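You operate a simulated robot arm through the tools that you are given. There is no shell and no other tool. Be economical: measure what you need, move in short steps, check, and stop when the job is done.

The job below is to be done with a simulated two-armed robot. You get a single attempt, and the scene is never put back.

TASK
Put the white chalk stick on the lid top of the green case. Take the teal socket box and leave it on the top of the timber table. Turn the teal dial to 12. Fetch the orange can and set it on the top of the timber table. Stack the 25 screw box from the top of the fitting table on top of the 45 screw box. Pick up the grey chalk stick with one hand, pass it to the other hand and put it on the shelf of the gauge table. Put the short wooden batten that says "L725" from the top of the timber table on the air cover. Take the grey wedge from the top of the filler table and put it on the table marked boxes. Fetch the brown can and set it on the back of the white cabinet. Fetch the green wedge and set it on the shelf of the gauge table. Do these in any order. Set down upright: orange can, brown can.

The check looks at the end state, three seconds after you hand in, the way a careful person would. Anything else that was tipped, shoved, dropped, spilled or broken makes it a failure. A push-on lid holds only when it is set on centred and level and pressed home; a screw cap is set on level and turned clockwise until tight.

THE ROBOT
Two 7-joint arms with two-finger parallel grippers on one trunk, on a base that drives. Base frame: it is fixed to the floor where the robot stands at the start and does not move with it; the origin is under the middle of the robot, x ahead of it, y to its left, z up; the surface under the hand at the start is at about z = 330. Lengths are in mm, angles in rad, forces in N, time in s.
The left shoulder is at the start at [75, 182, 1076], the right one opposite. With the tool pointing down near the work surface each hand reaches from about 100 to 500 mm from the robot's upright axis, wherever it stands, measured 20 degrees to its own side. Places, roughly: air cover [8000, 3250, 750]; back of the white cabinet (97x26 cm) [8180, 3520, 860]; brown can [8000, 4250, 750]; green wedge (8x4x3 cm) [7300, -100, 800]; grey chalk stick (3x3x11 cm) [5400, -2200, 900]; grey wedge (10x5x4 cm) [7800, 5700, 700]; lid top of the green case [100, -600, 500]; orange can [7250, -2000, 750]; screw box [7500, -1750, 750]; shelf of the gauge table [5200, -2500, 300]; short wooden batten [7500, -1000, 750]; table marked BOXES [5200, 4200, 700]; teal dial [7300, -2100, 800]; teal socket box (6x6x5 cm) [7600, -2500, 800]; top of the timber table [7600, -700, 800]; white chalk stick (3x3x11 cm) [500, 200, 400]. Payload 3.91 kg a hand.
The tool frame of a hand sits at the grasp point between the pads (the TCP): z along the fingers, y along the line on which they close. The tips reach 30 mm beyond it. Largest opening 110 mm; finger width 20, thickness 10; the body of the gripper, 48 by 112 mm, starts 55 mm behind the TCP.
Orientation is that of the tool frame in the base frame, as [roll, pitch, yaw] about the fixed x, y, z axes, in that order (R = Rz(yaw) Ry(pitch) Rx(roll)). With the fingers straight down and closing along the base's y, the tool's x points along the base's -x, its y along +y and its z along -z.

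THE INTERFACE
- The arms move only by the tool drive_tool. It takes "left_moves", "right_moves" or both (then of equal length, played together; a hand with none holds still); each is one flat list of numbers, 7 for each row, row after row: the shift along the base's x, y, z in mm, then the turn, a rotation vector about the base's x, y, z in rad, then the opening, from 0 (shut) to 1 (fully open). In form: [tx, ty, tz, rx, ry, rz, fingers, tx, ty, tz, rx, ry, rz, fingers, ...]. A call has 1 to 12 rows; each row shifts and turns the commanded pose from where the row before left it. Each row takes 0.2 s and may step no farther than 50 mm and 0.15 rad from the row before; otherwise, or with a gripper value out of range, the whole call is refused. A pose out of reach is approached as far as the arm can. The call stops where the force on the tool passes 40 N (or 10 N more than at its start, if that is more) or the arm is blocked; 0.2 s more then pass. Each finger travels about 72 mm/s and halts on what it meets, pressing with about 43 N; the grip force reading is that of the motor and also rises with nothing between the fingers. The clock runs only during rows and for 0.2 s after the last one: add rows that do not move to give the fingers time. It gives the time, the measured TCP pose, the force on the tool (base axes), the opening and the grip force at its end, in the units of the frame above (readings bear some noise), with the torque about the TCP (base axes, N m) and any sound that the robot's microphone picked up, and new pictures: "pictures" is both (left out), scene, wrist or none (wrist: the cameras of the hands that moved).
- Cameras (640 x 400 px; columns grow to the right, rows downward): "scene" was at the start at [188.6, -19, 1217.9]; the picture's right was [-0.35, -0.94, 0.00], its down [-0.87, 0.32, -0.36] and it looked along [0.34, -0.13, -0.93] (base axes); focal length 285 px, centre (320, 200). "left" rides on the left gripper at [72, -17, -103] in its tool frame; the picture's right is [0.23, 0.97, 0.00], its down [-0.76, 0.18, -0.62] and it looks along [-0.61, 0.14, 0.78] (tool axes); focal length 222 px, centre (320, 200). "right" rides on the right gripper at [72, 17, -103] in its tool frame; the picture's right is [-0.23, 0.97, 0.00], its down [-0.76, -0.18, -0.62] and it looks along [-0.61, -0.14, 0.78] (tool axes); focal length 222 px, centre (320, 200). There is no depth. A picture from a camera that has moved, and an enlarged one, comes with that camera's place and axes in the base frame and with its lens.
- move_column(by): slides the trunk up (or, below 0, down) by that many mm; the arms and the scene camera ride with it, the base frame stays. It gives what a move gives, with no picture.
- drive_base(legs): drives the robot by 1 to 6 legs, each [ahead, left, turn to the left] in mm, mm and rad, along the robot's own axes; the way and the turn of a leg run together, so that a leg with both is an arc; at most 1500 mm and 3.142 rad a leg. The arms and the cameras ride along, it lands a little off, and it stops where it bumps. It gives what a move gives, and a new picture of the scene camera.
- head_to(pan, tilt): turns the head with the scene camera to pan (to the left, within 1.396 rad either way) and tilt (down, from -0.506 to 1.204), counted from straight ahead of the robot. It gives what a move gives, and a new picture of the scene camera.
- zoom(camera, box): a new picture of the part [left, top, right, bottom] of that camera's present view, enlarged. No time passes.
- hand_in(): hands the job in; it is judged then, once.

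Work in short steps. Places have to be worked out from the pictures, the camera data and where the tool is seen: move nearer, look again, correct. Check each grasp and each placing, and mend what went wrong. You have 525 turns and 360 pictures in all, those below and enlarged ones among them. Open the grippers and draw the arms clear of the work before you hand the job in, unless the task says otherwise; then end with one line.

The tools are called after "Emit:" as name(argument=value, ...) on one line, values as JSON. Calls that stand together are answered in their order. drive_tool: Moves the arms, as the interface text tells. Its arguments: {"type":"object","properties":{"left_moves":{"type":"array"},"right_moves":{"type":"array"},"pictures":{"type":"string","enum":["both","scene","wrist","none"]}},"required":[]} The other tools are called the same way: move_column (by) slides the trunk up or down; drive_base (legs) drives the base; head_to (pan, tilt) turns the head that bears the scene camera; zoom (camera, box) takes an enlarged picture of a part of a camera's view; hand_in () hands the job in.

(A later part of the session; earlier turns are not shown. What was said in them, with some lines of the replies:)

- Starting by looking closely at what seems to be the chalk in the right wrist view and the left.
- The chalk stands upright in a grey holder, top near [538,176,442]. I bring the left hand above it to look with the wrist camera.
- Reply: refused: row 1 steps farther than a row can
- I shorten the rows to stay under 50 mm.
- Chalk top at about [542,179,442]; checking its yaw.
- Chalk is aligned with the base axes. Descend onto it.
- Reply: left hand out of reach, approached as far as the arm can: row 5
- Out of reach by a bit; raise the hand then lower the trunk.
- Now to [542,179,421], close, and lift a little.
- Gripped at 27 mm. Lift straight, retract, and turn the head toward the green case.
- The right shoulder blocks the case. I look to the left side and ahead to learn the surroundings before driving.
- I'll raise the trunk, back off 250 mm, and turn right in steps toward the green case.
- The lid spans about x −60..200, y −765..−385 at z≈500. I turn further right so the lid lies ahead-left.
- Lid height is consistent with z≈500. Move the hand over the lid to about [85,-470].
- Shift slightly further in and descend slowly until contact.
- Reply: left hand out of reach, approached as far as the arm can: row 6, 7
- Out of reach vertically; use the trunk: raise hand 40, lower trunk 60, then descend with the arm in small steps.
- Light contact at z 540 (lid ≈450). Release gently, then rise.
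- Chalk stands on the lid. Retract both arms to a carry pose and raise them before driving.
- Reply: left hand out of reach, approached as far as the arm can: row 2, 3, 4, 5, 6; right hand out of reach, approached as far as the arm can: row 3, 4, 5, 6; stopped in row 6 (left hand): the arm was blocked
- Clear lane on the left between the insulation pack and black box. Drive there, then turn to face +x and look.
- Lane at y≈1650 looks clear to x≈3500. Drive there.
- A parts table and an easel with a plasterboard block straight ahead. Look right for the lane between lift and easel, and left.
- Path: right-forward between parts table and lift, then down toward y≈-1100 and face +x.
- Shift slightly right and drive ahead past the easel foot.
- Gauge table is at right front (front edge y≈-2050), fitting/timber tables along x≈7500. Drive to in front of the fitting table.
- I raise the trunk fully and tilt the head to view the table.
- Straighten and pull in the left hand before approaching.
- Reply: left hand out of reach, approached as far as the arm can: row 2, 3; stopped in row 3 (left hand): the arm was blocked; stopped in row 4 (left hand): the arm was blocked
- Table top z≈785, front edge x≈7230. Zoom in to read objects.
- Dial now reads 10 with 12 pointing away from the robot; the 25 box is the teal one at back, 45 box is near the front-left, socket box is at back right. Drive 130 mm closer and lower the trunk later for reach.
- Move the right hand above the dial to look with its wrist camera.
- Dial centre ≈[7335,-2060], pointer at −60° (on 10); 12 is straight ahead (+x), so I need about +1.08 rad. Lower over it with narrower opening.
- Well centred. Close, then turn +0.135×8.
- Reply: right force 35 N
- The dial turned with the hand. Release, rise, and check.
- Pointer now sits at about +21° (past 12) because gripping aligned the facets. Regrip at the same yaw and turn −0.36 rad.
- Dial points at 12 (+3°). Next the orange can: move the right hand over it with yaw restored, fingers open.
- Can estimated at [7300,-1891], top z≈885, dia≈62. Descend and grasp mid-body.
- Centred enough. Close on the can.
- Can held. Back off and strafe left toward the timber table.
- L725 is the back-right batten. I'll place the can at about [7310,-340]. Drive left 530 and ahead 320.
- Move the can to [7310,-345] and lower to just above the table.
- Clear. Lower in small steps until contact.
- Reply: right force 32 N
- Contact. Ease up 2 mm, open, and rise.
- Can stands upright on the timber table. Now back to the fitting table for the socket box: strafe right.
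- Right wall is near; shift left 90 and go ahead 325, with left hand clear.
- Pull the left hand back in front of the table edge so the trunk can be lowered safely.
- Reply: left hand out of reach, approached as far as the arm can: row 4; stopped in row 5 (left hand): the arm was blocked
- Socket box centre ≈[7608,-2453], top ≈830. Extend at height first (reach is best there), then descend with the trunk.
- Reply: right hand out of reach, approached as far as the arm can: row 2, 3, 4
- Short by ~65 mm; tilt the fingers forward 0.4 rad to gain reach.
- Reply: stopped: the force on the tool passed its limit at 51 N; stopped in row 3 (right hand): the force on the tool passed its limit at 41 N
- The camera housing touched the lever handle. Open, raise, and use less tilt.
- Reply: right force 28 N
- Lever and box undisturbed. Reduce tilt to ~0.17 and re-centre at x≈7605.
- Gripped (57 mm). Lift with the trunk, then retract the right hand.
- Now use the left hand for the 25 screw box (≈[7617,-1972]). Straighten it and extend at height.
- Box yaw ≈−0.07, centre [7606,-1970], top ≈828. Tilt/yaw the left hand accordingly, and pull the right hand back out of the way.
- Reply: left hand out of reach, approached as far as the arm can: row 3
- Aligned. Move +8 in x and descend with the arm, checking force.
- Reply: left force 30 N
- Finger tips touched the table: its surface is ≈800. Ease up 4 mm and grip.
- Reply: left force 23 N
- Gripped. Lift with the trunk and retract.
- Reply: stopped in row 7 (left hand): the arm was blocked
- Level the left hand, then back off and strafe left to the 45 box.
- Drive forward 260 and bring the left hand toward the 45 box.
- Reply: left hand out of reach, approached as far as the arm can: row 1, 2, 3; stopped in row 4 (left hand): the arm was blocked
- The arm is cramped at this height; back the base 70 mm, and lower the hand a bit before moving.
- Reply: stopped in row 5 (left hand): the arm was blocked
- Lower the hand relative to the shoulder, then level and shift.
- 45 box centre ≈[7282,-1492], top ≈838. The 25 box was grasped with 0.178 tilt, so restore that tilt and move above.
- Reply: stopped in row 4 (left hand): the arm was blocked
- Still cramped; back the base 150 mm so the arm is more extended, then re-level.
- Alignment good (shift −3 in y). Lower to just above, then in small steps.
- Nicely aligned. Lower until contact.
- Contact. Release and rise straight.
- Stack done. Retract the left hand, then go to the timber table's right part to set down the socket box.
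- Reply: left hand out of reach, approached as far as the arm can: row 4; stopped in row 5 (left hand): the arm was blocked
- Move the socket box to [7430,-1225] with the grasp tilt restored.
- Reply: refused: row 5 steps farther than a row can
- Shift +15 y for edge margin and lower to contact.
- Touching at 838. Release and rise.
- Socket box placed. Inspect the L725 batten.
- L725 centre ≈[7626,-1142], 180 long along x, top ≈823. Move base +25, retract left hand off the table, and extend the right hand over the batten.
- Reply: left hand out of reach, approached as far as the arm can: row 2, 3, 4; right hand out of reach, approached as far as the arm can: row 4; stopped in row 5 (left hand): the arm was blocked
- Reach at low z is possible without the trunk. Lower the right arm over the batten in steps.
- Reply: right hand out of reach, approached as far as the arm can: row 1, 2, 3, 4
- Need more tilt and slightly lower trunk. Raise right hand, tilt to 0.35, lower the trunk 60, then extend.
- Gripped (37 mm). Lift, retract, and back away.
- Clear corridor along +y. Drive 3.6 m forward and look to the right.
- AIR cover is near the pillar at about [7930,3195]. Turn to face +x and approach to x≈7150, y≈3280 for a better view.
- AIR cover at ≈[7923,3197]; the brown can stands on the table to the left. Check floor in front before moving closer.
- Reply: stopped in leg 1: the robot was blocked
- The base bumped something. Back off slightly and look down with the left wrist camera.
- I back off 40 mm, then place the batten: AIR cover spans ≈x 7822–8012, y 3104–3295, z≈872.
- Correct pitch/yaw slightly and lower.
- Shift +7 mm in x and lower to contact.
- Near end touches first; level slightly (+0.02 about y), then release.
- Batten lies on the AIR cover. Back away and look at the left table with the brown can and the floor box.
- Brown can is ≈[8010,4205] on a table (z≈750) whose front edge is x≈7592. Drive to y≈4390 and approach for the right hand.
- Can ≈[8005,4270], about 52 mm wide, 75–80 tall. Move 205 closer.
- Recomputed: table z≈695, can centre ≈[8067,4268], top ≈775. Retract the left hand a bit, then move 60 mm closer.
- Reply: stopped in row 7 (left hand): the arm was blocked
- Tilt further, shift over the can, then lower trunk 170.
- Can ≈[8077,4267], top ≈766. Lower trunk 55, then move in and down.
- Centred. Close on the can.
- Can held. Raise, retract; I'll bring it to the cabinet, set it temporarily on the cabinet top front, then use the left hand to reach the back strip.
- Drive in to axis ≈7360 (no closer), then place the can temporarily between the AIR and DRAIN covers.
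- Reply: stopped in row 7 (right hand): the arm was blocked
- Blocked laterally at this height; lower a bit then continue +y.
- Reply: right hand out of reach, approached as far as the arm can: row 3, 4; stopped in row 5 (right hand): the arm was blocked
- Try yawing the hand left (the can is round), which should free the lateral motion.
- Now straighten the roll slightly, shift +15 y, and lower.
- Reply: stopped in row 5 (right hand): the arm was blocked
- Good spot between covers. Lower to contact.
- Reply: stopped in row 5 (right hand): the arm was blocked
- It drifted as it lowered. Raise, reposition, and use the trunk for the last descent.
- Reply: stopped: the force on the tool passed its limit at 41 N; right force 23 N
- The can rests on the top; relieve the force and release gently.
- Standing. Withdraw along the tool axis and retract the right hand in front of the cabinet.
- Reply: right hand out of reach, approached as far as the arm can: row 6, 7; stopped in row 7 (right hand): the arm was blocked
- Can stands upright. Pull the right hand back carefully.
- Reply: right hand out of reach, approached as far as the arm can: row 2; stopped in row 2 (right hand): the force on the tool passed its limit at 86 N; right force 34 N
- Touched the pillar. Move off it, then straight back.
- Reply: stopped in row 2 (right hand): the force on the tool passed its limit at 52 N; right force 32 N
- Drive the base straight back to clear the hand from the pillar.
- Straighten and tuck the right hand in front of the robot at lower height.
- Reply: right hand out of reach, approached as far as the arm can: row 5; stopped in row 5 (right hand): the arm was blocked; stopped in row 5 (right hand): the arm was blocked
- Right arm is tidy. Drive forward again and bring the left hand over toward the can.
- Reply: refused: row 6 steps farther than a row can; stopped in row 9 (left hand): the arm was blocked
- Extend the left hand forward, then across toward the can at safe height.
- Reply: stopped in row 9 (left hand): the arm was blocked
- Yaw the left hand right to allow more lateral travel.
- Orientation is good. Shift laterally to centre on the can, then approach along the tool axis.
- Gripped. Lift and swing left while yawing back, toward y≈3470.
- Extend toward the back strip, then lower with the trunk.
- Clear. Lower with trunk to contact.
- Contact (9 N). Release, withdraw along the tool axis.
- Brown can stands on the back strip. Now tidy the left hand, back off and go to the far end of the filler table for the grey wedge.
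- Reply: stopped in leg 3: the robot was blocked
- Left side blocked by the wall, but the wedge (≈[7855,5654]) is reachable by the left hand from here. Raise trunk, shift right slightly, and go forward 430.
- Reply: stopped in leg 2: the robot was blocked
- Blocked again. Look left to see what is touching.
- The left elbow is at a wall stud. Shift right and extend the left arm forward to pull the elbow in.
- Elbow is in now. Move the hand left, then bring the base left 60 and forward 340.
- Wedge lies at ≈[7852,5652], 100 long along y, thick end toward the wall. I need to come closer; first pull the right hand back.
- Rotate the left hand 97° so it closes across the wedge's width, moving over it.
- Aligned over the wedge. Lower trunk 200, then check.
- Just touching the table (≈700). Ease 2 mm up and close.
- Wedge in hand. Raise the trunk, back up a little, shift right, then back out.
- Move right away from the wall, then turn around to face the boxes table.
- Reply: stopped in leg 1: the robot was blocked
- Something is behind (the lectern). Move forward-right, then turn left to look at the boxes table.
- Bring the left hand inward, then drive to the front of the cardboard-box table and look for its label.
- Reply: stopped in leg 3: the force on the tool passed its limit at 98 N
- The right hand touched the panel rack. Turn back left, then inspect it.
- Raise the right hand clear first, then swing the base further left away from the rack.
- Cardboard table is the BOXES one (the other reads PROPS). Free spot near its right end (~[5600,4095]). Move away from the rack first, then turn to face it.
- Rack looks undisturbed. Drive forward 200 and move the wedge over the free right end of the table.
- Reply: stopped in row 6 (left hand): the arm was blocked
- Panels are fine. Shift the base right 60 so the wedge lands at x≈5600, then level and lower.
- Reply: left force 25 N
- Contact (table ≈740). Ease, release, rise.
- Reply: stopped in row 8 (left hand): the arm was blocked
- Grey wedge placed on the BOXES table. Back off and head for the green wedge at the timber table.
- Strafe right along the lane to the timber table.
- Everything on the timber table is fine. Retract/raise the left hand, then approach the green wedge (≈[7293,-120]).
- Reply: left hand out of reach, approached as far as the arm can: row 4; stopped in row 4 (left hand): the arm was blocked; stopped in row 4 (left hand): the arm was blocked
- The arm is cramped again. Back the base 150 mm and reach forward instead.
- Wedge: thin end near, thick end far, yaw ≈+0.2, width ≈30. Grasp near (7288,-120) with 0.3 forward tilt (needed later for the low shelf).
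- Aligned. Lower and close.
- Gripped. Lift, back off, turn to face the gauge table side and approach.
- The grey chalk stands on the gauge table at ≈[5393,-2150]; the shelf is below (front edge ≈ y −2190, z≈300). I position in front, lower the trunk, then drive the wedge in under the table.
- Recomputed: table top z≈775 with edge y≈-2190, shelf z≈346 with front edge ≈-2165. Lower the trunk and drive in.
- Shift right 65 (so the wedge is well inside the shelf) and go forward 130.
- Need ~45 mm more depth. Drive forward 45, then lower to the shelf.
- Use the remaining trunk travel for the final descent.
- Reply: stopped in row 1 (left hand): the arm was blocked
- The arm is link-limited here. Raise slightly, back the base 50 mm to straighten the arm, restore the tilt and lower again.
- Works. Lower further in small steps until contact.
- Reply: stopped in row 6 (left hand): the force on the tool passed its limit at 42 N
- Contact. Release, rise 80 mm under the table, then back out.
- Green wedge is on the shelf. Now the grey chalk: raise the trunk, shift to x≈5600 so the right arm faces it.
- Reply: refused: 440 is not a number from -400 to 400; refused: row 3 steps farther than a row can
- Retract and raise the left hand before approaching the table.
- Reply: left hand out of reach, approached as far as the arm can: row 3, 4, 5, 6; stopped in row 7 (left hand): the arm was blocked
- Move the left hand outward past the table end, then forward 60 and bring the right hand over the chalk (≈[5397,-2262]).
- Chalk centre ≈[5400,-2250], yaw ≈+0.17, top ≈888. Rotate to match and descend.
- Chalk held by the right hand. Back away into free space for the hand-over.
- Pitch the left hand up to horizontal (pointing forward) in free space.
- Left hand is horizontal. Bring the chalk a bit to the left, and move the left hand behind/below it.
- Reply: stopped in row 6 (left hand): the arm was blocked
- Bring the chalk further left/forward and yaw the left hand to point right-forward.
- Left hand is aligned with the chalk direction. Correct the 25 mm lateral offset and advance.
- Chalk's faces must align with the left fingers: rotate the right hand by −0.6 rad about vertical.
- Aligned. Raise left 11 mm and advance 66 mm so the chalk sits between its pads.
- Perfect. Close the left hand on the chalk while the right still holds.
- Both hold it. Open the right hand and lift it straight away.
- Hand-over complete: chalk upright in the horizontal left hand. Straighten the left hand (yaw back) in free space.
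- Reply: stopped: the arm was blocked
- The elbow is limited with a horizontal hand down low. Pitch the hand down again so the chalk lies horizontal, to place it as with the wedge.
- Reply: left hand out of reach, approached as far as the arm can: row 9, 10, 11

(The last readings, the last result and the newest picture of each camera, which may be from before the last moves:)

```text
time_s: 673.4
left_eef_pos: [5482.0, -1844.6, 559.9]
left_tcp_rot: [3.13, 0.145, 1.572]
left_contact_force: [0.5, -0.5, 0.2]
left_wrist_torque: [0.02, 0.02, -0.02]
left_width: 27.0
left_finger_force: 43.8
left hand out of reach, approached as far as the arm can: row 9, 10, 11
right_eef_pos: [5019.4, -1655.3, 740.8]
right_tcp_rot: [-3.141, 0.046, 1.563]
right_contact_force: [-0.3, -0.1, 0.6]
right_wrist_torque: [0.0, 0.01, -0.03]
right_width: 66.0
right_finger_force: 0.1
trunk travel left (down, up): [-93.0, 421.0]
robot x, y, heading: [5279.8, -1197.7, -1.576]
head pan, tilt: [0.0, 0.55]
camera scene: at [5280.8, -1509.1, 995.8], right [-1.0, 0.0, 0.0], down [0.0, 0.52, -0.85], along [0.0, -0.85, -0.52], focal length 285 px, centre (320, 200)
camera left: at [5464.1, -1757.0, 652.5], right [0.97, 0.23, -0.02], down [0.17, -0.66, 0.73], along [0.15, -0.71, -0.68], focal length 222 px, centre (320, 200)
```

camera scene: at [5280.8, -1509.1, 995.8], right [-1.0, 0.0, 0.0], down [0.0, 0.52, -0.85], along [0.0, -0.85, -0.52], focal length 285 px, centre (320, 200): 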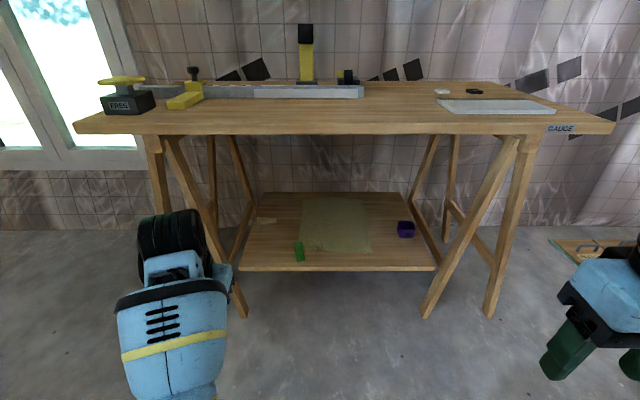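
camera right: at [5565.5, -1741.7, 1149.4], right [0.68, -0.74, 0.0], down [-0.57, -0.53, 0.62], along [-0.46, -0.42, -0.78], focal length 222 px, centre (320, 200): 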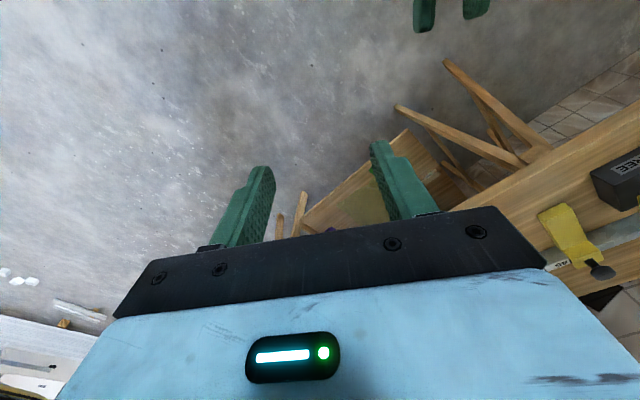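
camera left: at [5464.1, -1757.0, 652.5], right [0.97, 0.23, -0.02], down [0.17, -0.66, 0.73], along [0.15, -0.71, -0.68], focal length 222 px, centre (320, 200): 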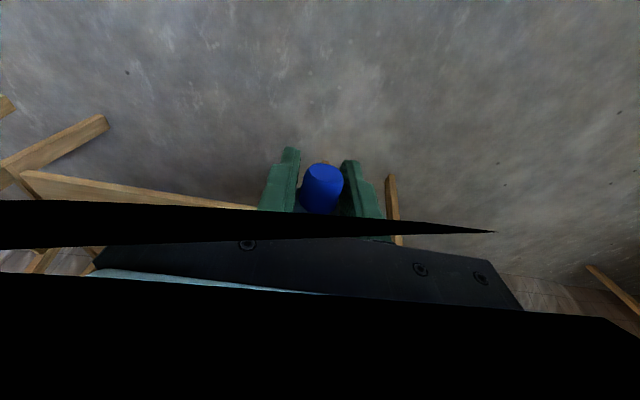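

Emit:
move_column(by=-88)

Emit:
drive_tool(left_moves=[-5, 0, -20, 0, 0, 0, 0.15, -5, 0, -20, 0, 0, 0, 0.15, -5, 0, -20, 0, 0, 0, 0.15, 0, 0, -20, 0, 0, 0, 0.15, 0, 0, 0, 0, 0, 0, 0.15], pictures="both")

```text
time_s: 674.6
left_eef_pos: [5481.6, -1855.0, 467.1]
left_tcp_rot: [3.132, 0.116, 1.577]
left_contact_force: [0.2, -0.2, -0.3]
left_wrist_torque: [0.0, 0.02, 0.0]
left_width: 27.0
left_finger_force: 42.8
right_eef_pos: [5019.7, -1655.3, 652.5]
right_tcp_rot: [3.141, 0.045, 1.562]
right_contact_force: [0.5, 0.3, -0.1]
right_wrist_torque: [-0.01, -0.02, 0.01]
right_width: 65.9
right_finger_force: 0.1
trunk travel left (down, up): [-5.0, 509.0]
robot x, y, heading: [5280.6, -1199.6, -1.574]
head pan, tilt: [0.0, 0.55]
```

```text
time_s: 675.8
left_eef_pos: [5453.1, -1853.9, 386.4]
left_tcp_rot: [-3.131, 0.114, 1.562]
left_contact_force: [-1.4, 0.6, -0.5]
left_wrist_torque: [-0.01, -0.01, 0.06]
left_width: 27.3
left_finger_force: 43.2
right_eef_pos: [5020.1, -1656.0, 652.3]
right_tcp_rot: [-3.14, 0.044, 1.563]
right_contact_force: [-0.3, 0.4, 0.2]
right_wrist_torque: [0.02, 0.0, 0.04]
right_width: 66.1
right_finger_force: 0.1
trunk travel left (down, up): [-5.0, 509.0]
robot x, y, heading: [5276.9, -1201.5, -1.574]
head pan, tilt: [0.0, 0.55]
camera scene: at [5280.8, -1533.4, 914.7], right [-1.0, 0.0, 0.0], down [0.0, 0.52, -0.85], along [0.0, -0.85, -0.52], focal length 285 px, centre (320, 200)
camera left: at [5438.5, -1769.0, 482.4], right [0.98, 0.21, -0.04], down [0.18, -0.69, 0.7], along [0.13, -0.69, -0.71], focal length 222 px, centre (320, 200)
```

scene: 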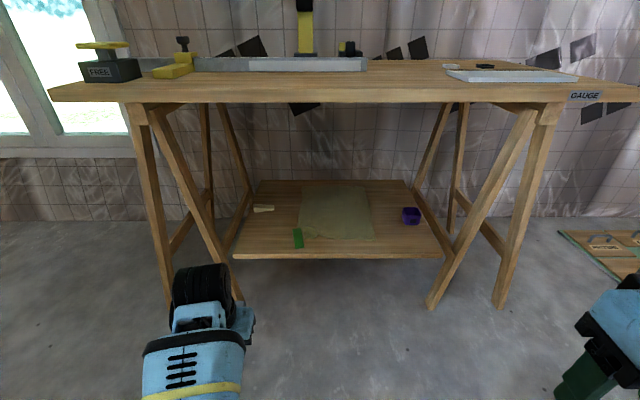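
left: 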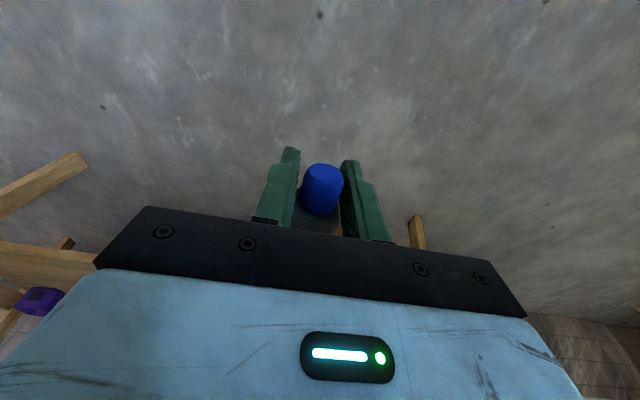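

Drive forward 440 so the chalk is over the shelf.

Emit:
drive_base(legs=[[440, 0, 0.004]])

Emit:
drive_tool(left_moves=[0, 0, -15, 0, 0, 0, 0.15, 0, 0, -10, 0, 0, 0, 0.15, 0, 0, 0, 0, 0, 0, 0.15], pictures="both")

```text
time_s: 678.5
left_eef_pos: [5453.1, -2296.6, 388.2]
left_tcp_rot: [-3.131, 0.119, 1.563]
left_contact_force: [-0.4, -0.3, -0.7]
left_wrist_torque: [0.04, -0.02, 0.0]
left_width: 27.4
left_finger_force: 42.8
right_eef_pos: [5018.8, -2095.7, 651.4]
right_tcp_rot: [-3.141, 0.047, 1.56]
right_contact_force: [0.2, 1.0, 1.1]
right_wrist_torque: [0.0, 0.02, 0.02]
right_width: 66.2
right_finger_force: 0.1
trunk travel left (down, up): [-5.0, 509.0]
robot x, y, heading: [5280.9, -1642.4, -1.57]
head pan, tilt: [0.0, 0.55]
camera scene: at [5280.0, -1974.6, 914.7], right [-1.0, 0.0, 0.0], down [0.0, 0.52, -0.85], along [0.0, -0.85, -0.52], focal length 285 px, centre (320, 200)
```

scene: 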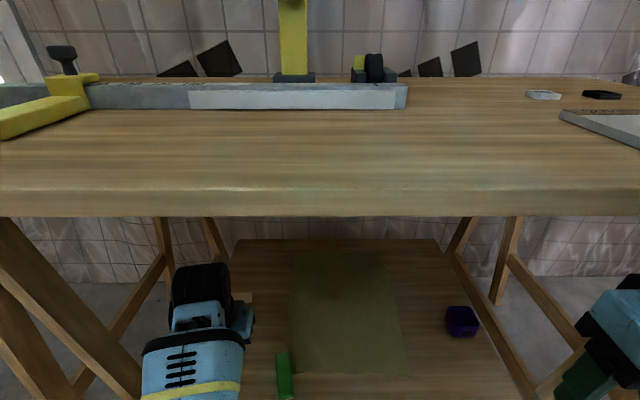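

```text
time_s: 679.3
left_eef_pos: [5452.8, -2296.0, 362.4]
left_tcp_rot: [-3.132, 0.116, 1.562]
left_contact_force: [-0.4, 0.7, -0.5]
left_wrist_torque: [0.05, -0.01, 0.0]
left_width: 27.2
left_finger_force: 43.1
right_eef_pos: [5019.6, -2095.7, 652.6]
right_tcp_rot: [-3.141, 0.044, 1.563]
right_contact_force: [0.3, 0.1, 0.4]
right_wrist_torque: [0.03, 0.01, -0.04]
right_width: 65.8
right_finger_force: 0.0
trunk travel left (down, up): [-5.0, 509.0]
robot x, y, heading: [5278.5, -1641.7, -1.566]
head pan, tilt: [0.0, 0.55]
camera scene: at [5280.0, -1974.6, 914.7], right [-1.0, 0.0, 0.0], down [0.0, 0.52, -0.85], along [0.0, -0.85, -0.52], focal length 285 px, centre (320, 200)
camera left: at [5438.6, -2210.4, 457.8], right [0.98, 0.22, -0.04], down [0.18, -0.69, 0.71], along [0.13, -0.69, -0.71], focal length 222 px, centre (320, 200)
```

scene: 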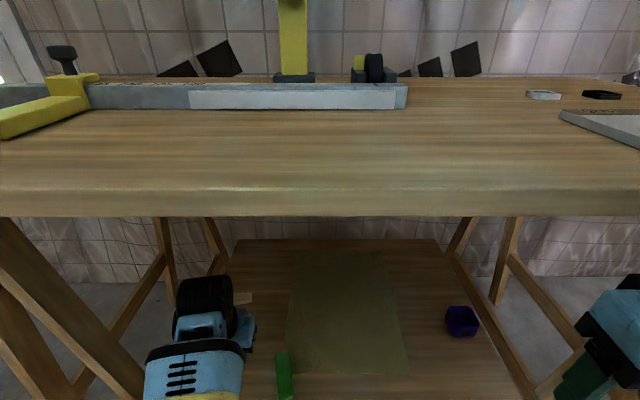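
left: 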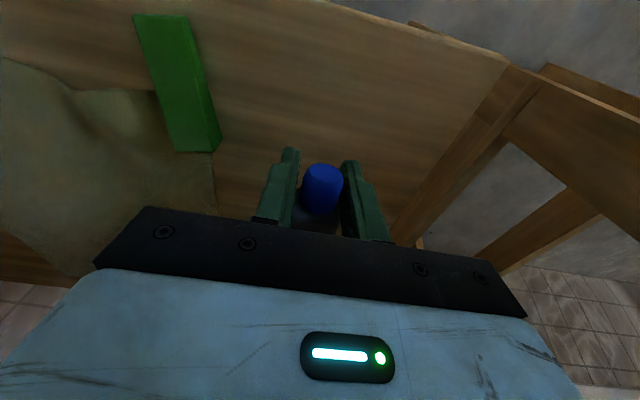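

Emit:
drive_tool(left_moves=[0, 0, -10, 0, 0, 0, 0.15, 0, 0, -10, 0, 0, 0, 0.15, 0, 0, -8, 0, 0, 0, 0.15, 0, 0, -5, 0, 0, 0, 0.15, 0, 0, -4, 0, 0, 0, 0.15, 0, 0, -4, 0, 0, 0, 0.15, 0, 0, -3, 0, 0, 0, 0.15, 0, 0, -3, 0, 0, 0, 0.15, 0, 0, 0, 0, 0, 0, 0.15], pictures="wrist")

```text
time_s: 681.4
left_eef_pos: [5452.8, -2297.6, 321.8]
left_tcp_rot: [-3.132, 0.126, 1.563]
left_contact_force: [-0.6, 4.4, 12.7]
left_wrist_torque: [0.24, -0.24, 0.16]
left_width: 27.5
left_finger_force: 43.3
right_eef_pos: [5019.3, -2095.7, 653.6]
right_tcp_rot: [3.141, 0.046, 1.562]
right_contact_force: [0.6, -0.7, 0.1]
right_wrist_torque: [0.0, 0.01, 0.02]
right_width: 66.0
right_finger_force: 0.1
trunk travel left (down, up): [-5.0, 509.0]
robot x, y, heading: [5279.1, -1640.8, -1.576]
head pan, tilt: [0.0, 0.55]
stopped in row 9 (left hand): the force on the tool passed its limit at 41 N (the readings are from after the stop); the commanded pose is now the measured one
camera left: at [5438.1, -2212.1, 415.5], right [0.98, 0.22, -0.04], down [0.18, -0.68, 0.71], along [0.13, -0.7, -0.7], focal length 222 px, centre (320, 200)
```

left: 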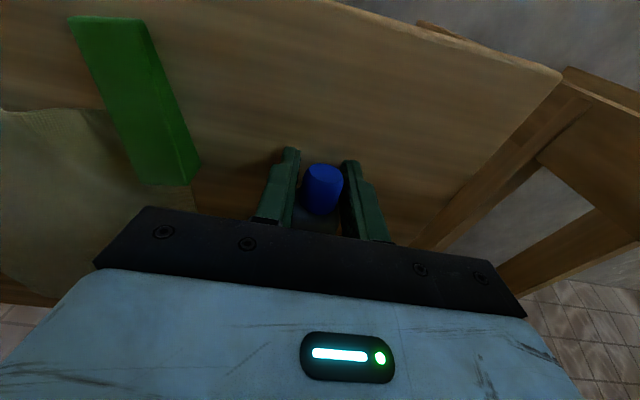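

Fingertips on the shelf; release the chalk (≈15 mm settle), then rise.

Emit:
drive_tool(left_moves=[0, 0, 1, 0, 0, 0, 0.15, 0, 0, 0, 0, 0, 0, 0.45, 0, 0, 0, 0, 0, 0, 0.6, 0, 0, 0, 0, 0, 0, 0.6, 0, 0, 0, 0, 0, 0, 0.6], pictures="wrist")

Emit:
drive_tool(left_moves=[0, 0, 15, 0, 0, 0, 0.6, 0, 0, 25, 0, 0, 0, 0.6, 0, 0, 30, 0, 0, 0, 0.6, 0, 0, 20, 0, 0, 0, 0.6, 0, 0, 0, 0, 0, 0, 0.6], pictures="wrist")

```text
time_s: 682.6
left_eef_pos: [5453.1, -2297.8, 321.3]
left_tcp_rot: [-3.132, 0.123, 1.562]
left_contact_force: [-12.8, -0.2, 14.7]
left_wrist_torque: [0.15, -0.08, 0.06]
left_width: 59.4
left_finger_force: 0.0
right_eef_pos: [5017.0, -2094.7, 652.5]
right_tcp_rot: [-3.141, 0.047, 1.561]
right_contact_force: [0.0, 0.8, 1.0]
right_wrist_torque: [0.0, 0.02, 0.01]
right_width: 66.2
right_finger_force: 0.1
trunk travel left (down, up): [-5.0, 509.0]
robot x, y, heading: [5279.1, -1637.8, -1.57]
head pan, tilt: [0.0, 0.55]
camera left: at [5437.7, -2211.6, 415.8], right [0.98, 0.22, -0.04], down [0.18, -0.68, 0.71], along [0.13, -0.7, -0.7], focal length 222 px, centre (320, 200)
```

left: 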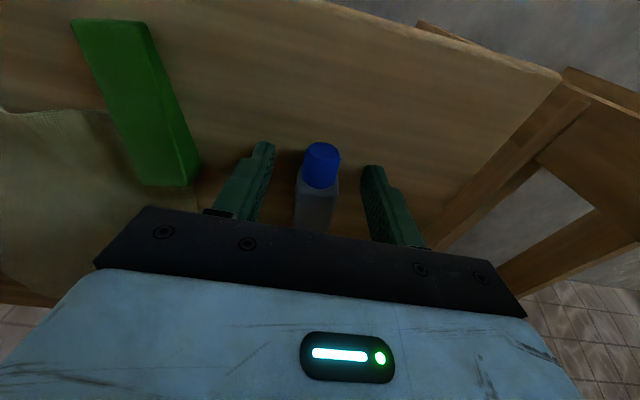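

```text
time_s: 683.8
left_eef_pos: [5452.9, -2298.7, 410.2]
left_tcp_rot: [-3.131, 0.119, 1.565]
left_contact_force: [0.5, -0.3, 0.0]
left_wrist_torque: [-0.01, -0.02, -0.02]
left_width: 66.0
left_finger_force: 0.1
right_eef_pos: [5019.1, -2096.3, 652.2]
right_tcp_rot: [-3.139, 0.045, 1.562]
right_contact_force: [0.2, -0.2, -0.1]
right_wrist_torque: [0.01, 0.01, -0.01]
right_width: 66.0
right_finger_force: 0.0
trunk travel left (down, up): [-5.0, 509.0]
robot x, y, heading: [5275.3, -1640.7, -1.574]
head pan, tilt: [0.0, 0.55]
camera left: at [5438.4, -2211.6, 504.6], right [0.98, 0.22, -0.04], down [0.18, -0.68, 0.71], along [0.13, -0.7, -0.7], focal length 222 px, centre (320, 200)
```

left: 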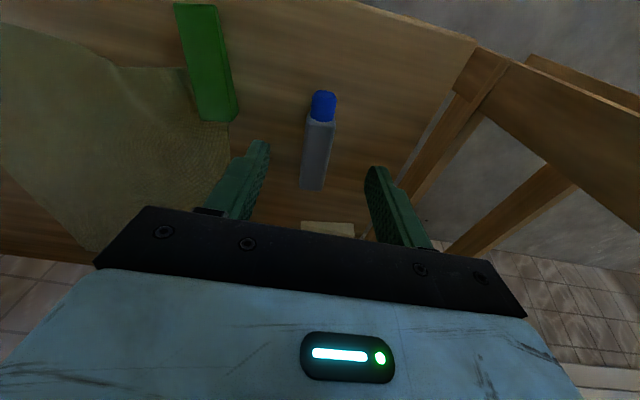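

The chalk lies on the shelf next to the green wedge. Back out, and check the final scene.

Emit:
drive_base(legs=[[-500, 0, 0]])

Emit:
drive_tool(left_moves=[0, 0, 20, 0, 0, 0, 1, 0, 0, 20, 0, 0, 0, 1, 0, 0, 0, 0, 0, 0, 1], right_moves=[0, 0, 0, 0, 0, 0, 1, 0, 0, 0, 0, 0, 0, 1, 0, 0, 0, 0, 0, 0, 1], pictures="none")

Emit:
zoom(camera="scene", box=[200, 150, 480, 300])

```text
time_s: 686.8
left_eef_pos: [5453.9, -1794.3, 409.8]
left_tcp_rot: [-3.131, 0.122, 1.562]
left_contact_force: [-0.6, 0.1, -0.3]
left_wrist_torque: [-0.01, -0.02, 0.0]
left_width: 66.1
left_finger_force: 0.1
right_eef_pos: [5020.1, -1592.3, 653.1]
right_tcp_rot: [3.141, 0.044, 1.563]
right_contact_force: [0.4, -1.1, 0.5]
right_wrist_torque: [0.02, -0.01, -0.01]
right_width: 65.9
right_finger_force: 0.0
trunk travel left (down, up): [-5.0, 509.0]
robot x, y, heading: [5281.6, -1131.5, -1.569]
head pan, tilt: [0.0, 0.55]
camera scene: at [5280.8, -1471.5, 914.8], right [-1.0, 0.0, 0.0], down [0.0, 0.52, -0.85], along [0.0, -0.85, -0.52], focal length 285 px, centre (320, 200)
```

scene: 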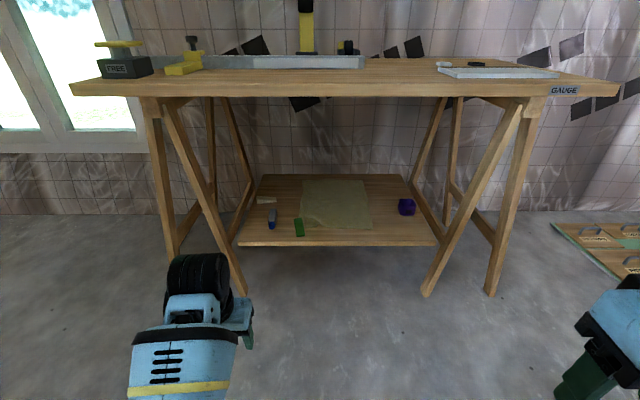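

```text
time_s: 687.5
left_eef_pos: [5454.2, -1794.9, 449.6]
left_tcp_rot: [-3.133, 0.12, 1.562]
left_contact_force: [0.0, 0.8, -0.5]
left_wrist_torque: [0.03, 0.0, -0.02]
left_width: 110.0
left_finger_force: 0.1
right_eef_pos: [5019.9, -1593.8, 652.7]
right_tcp_rot: [-3.141, 0.045, 1.564]
right_contact_force: [0.4, -0.8, 0.1]
right_wrist_torque: [-0.01, 0.02, 0.03]
right_width: 110.1
right_finger_force: 0.0
trunk travel left (down, up): [-5.0, 509.0]
robot x, y, heading: [5282.3, -1138.5, -1.571]
head pan, tilt: [0.0, 0.55]
```

```text
2.29 times, centred on (340, 225) of scene
camera zoom: at [5280.9, -1471.6, 914.7], right [-1.0, 0.0, 0.0], down [0.0, 0.52, -0.85], along [0.0, -0.85, -0.52], focal length 651 px, centre (274, 143)
```

zoom: 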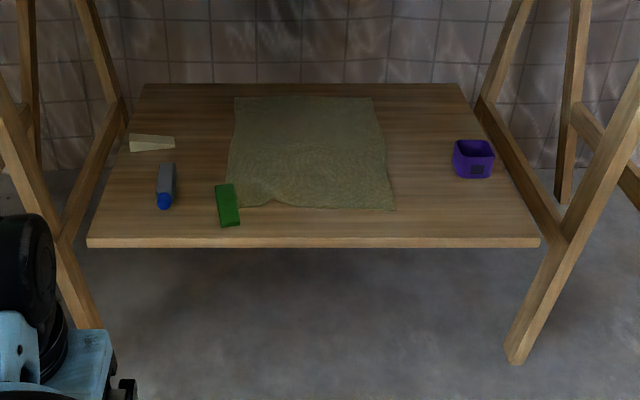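

Everything is in place: the chalk and green wedge are on the shelf, and both grippers are open and clear. Handing in.

Emit:
hand_in()

```text
The job is handed in.
```

I finished all ten jobs and handed in. The cans were upright and every piece was where you asked when I last saw it. Three contacts along the way could still count against it: the base stopped against something (probably the cardboard box) in front of the white cabinet, the right hand hit the panel rack, and the wrist camera pressed on the clamp lever by the socket box. In the pictures taken afterwards I saw no displacement.
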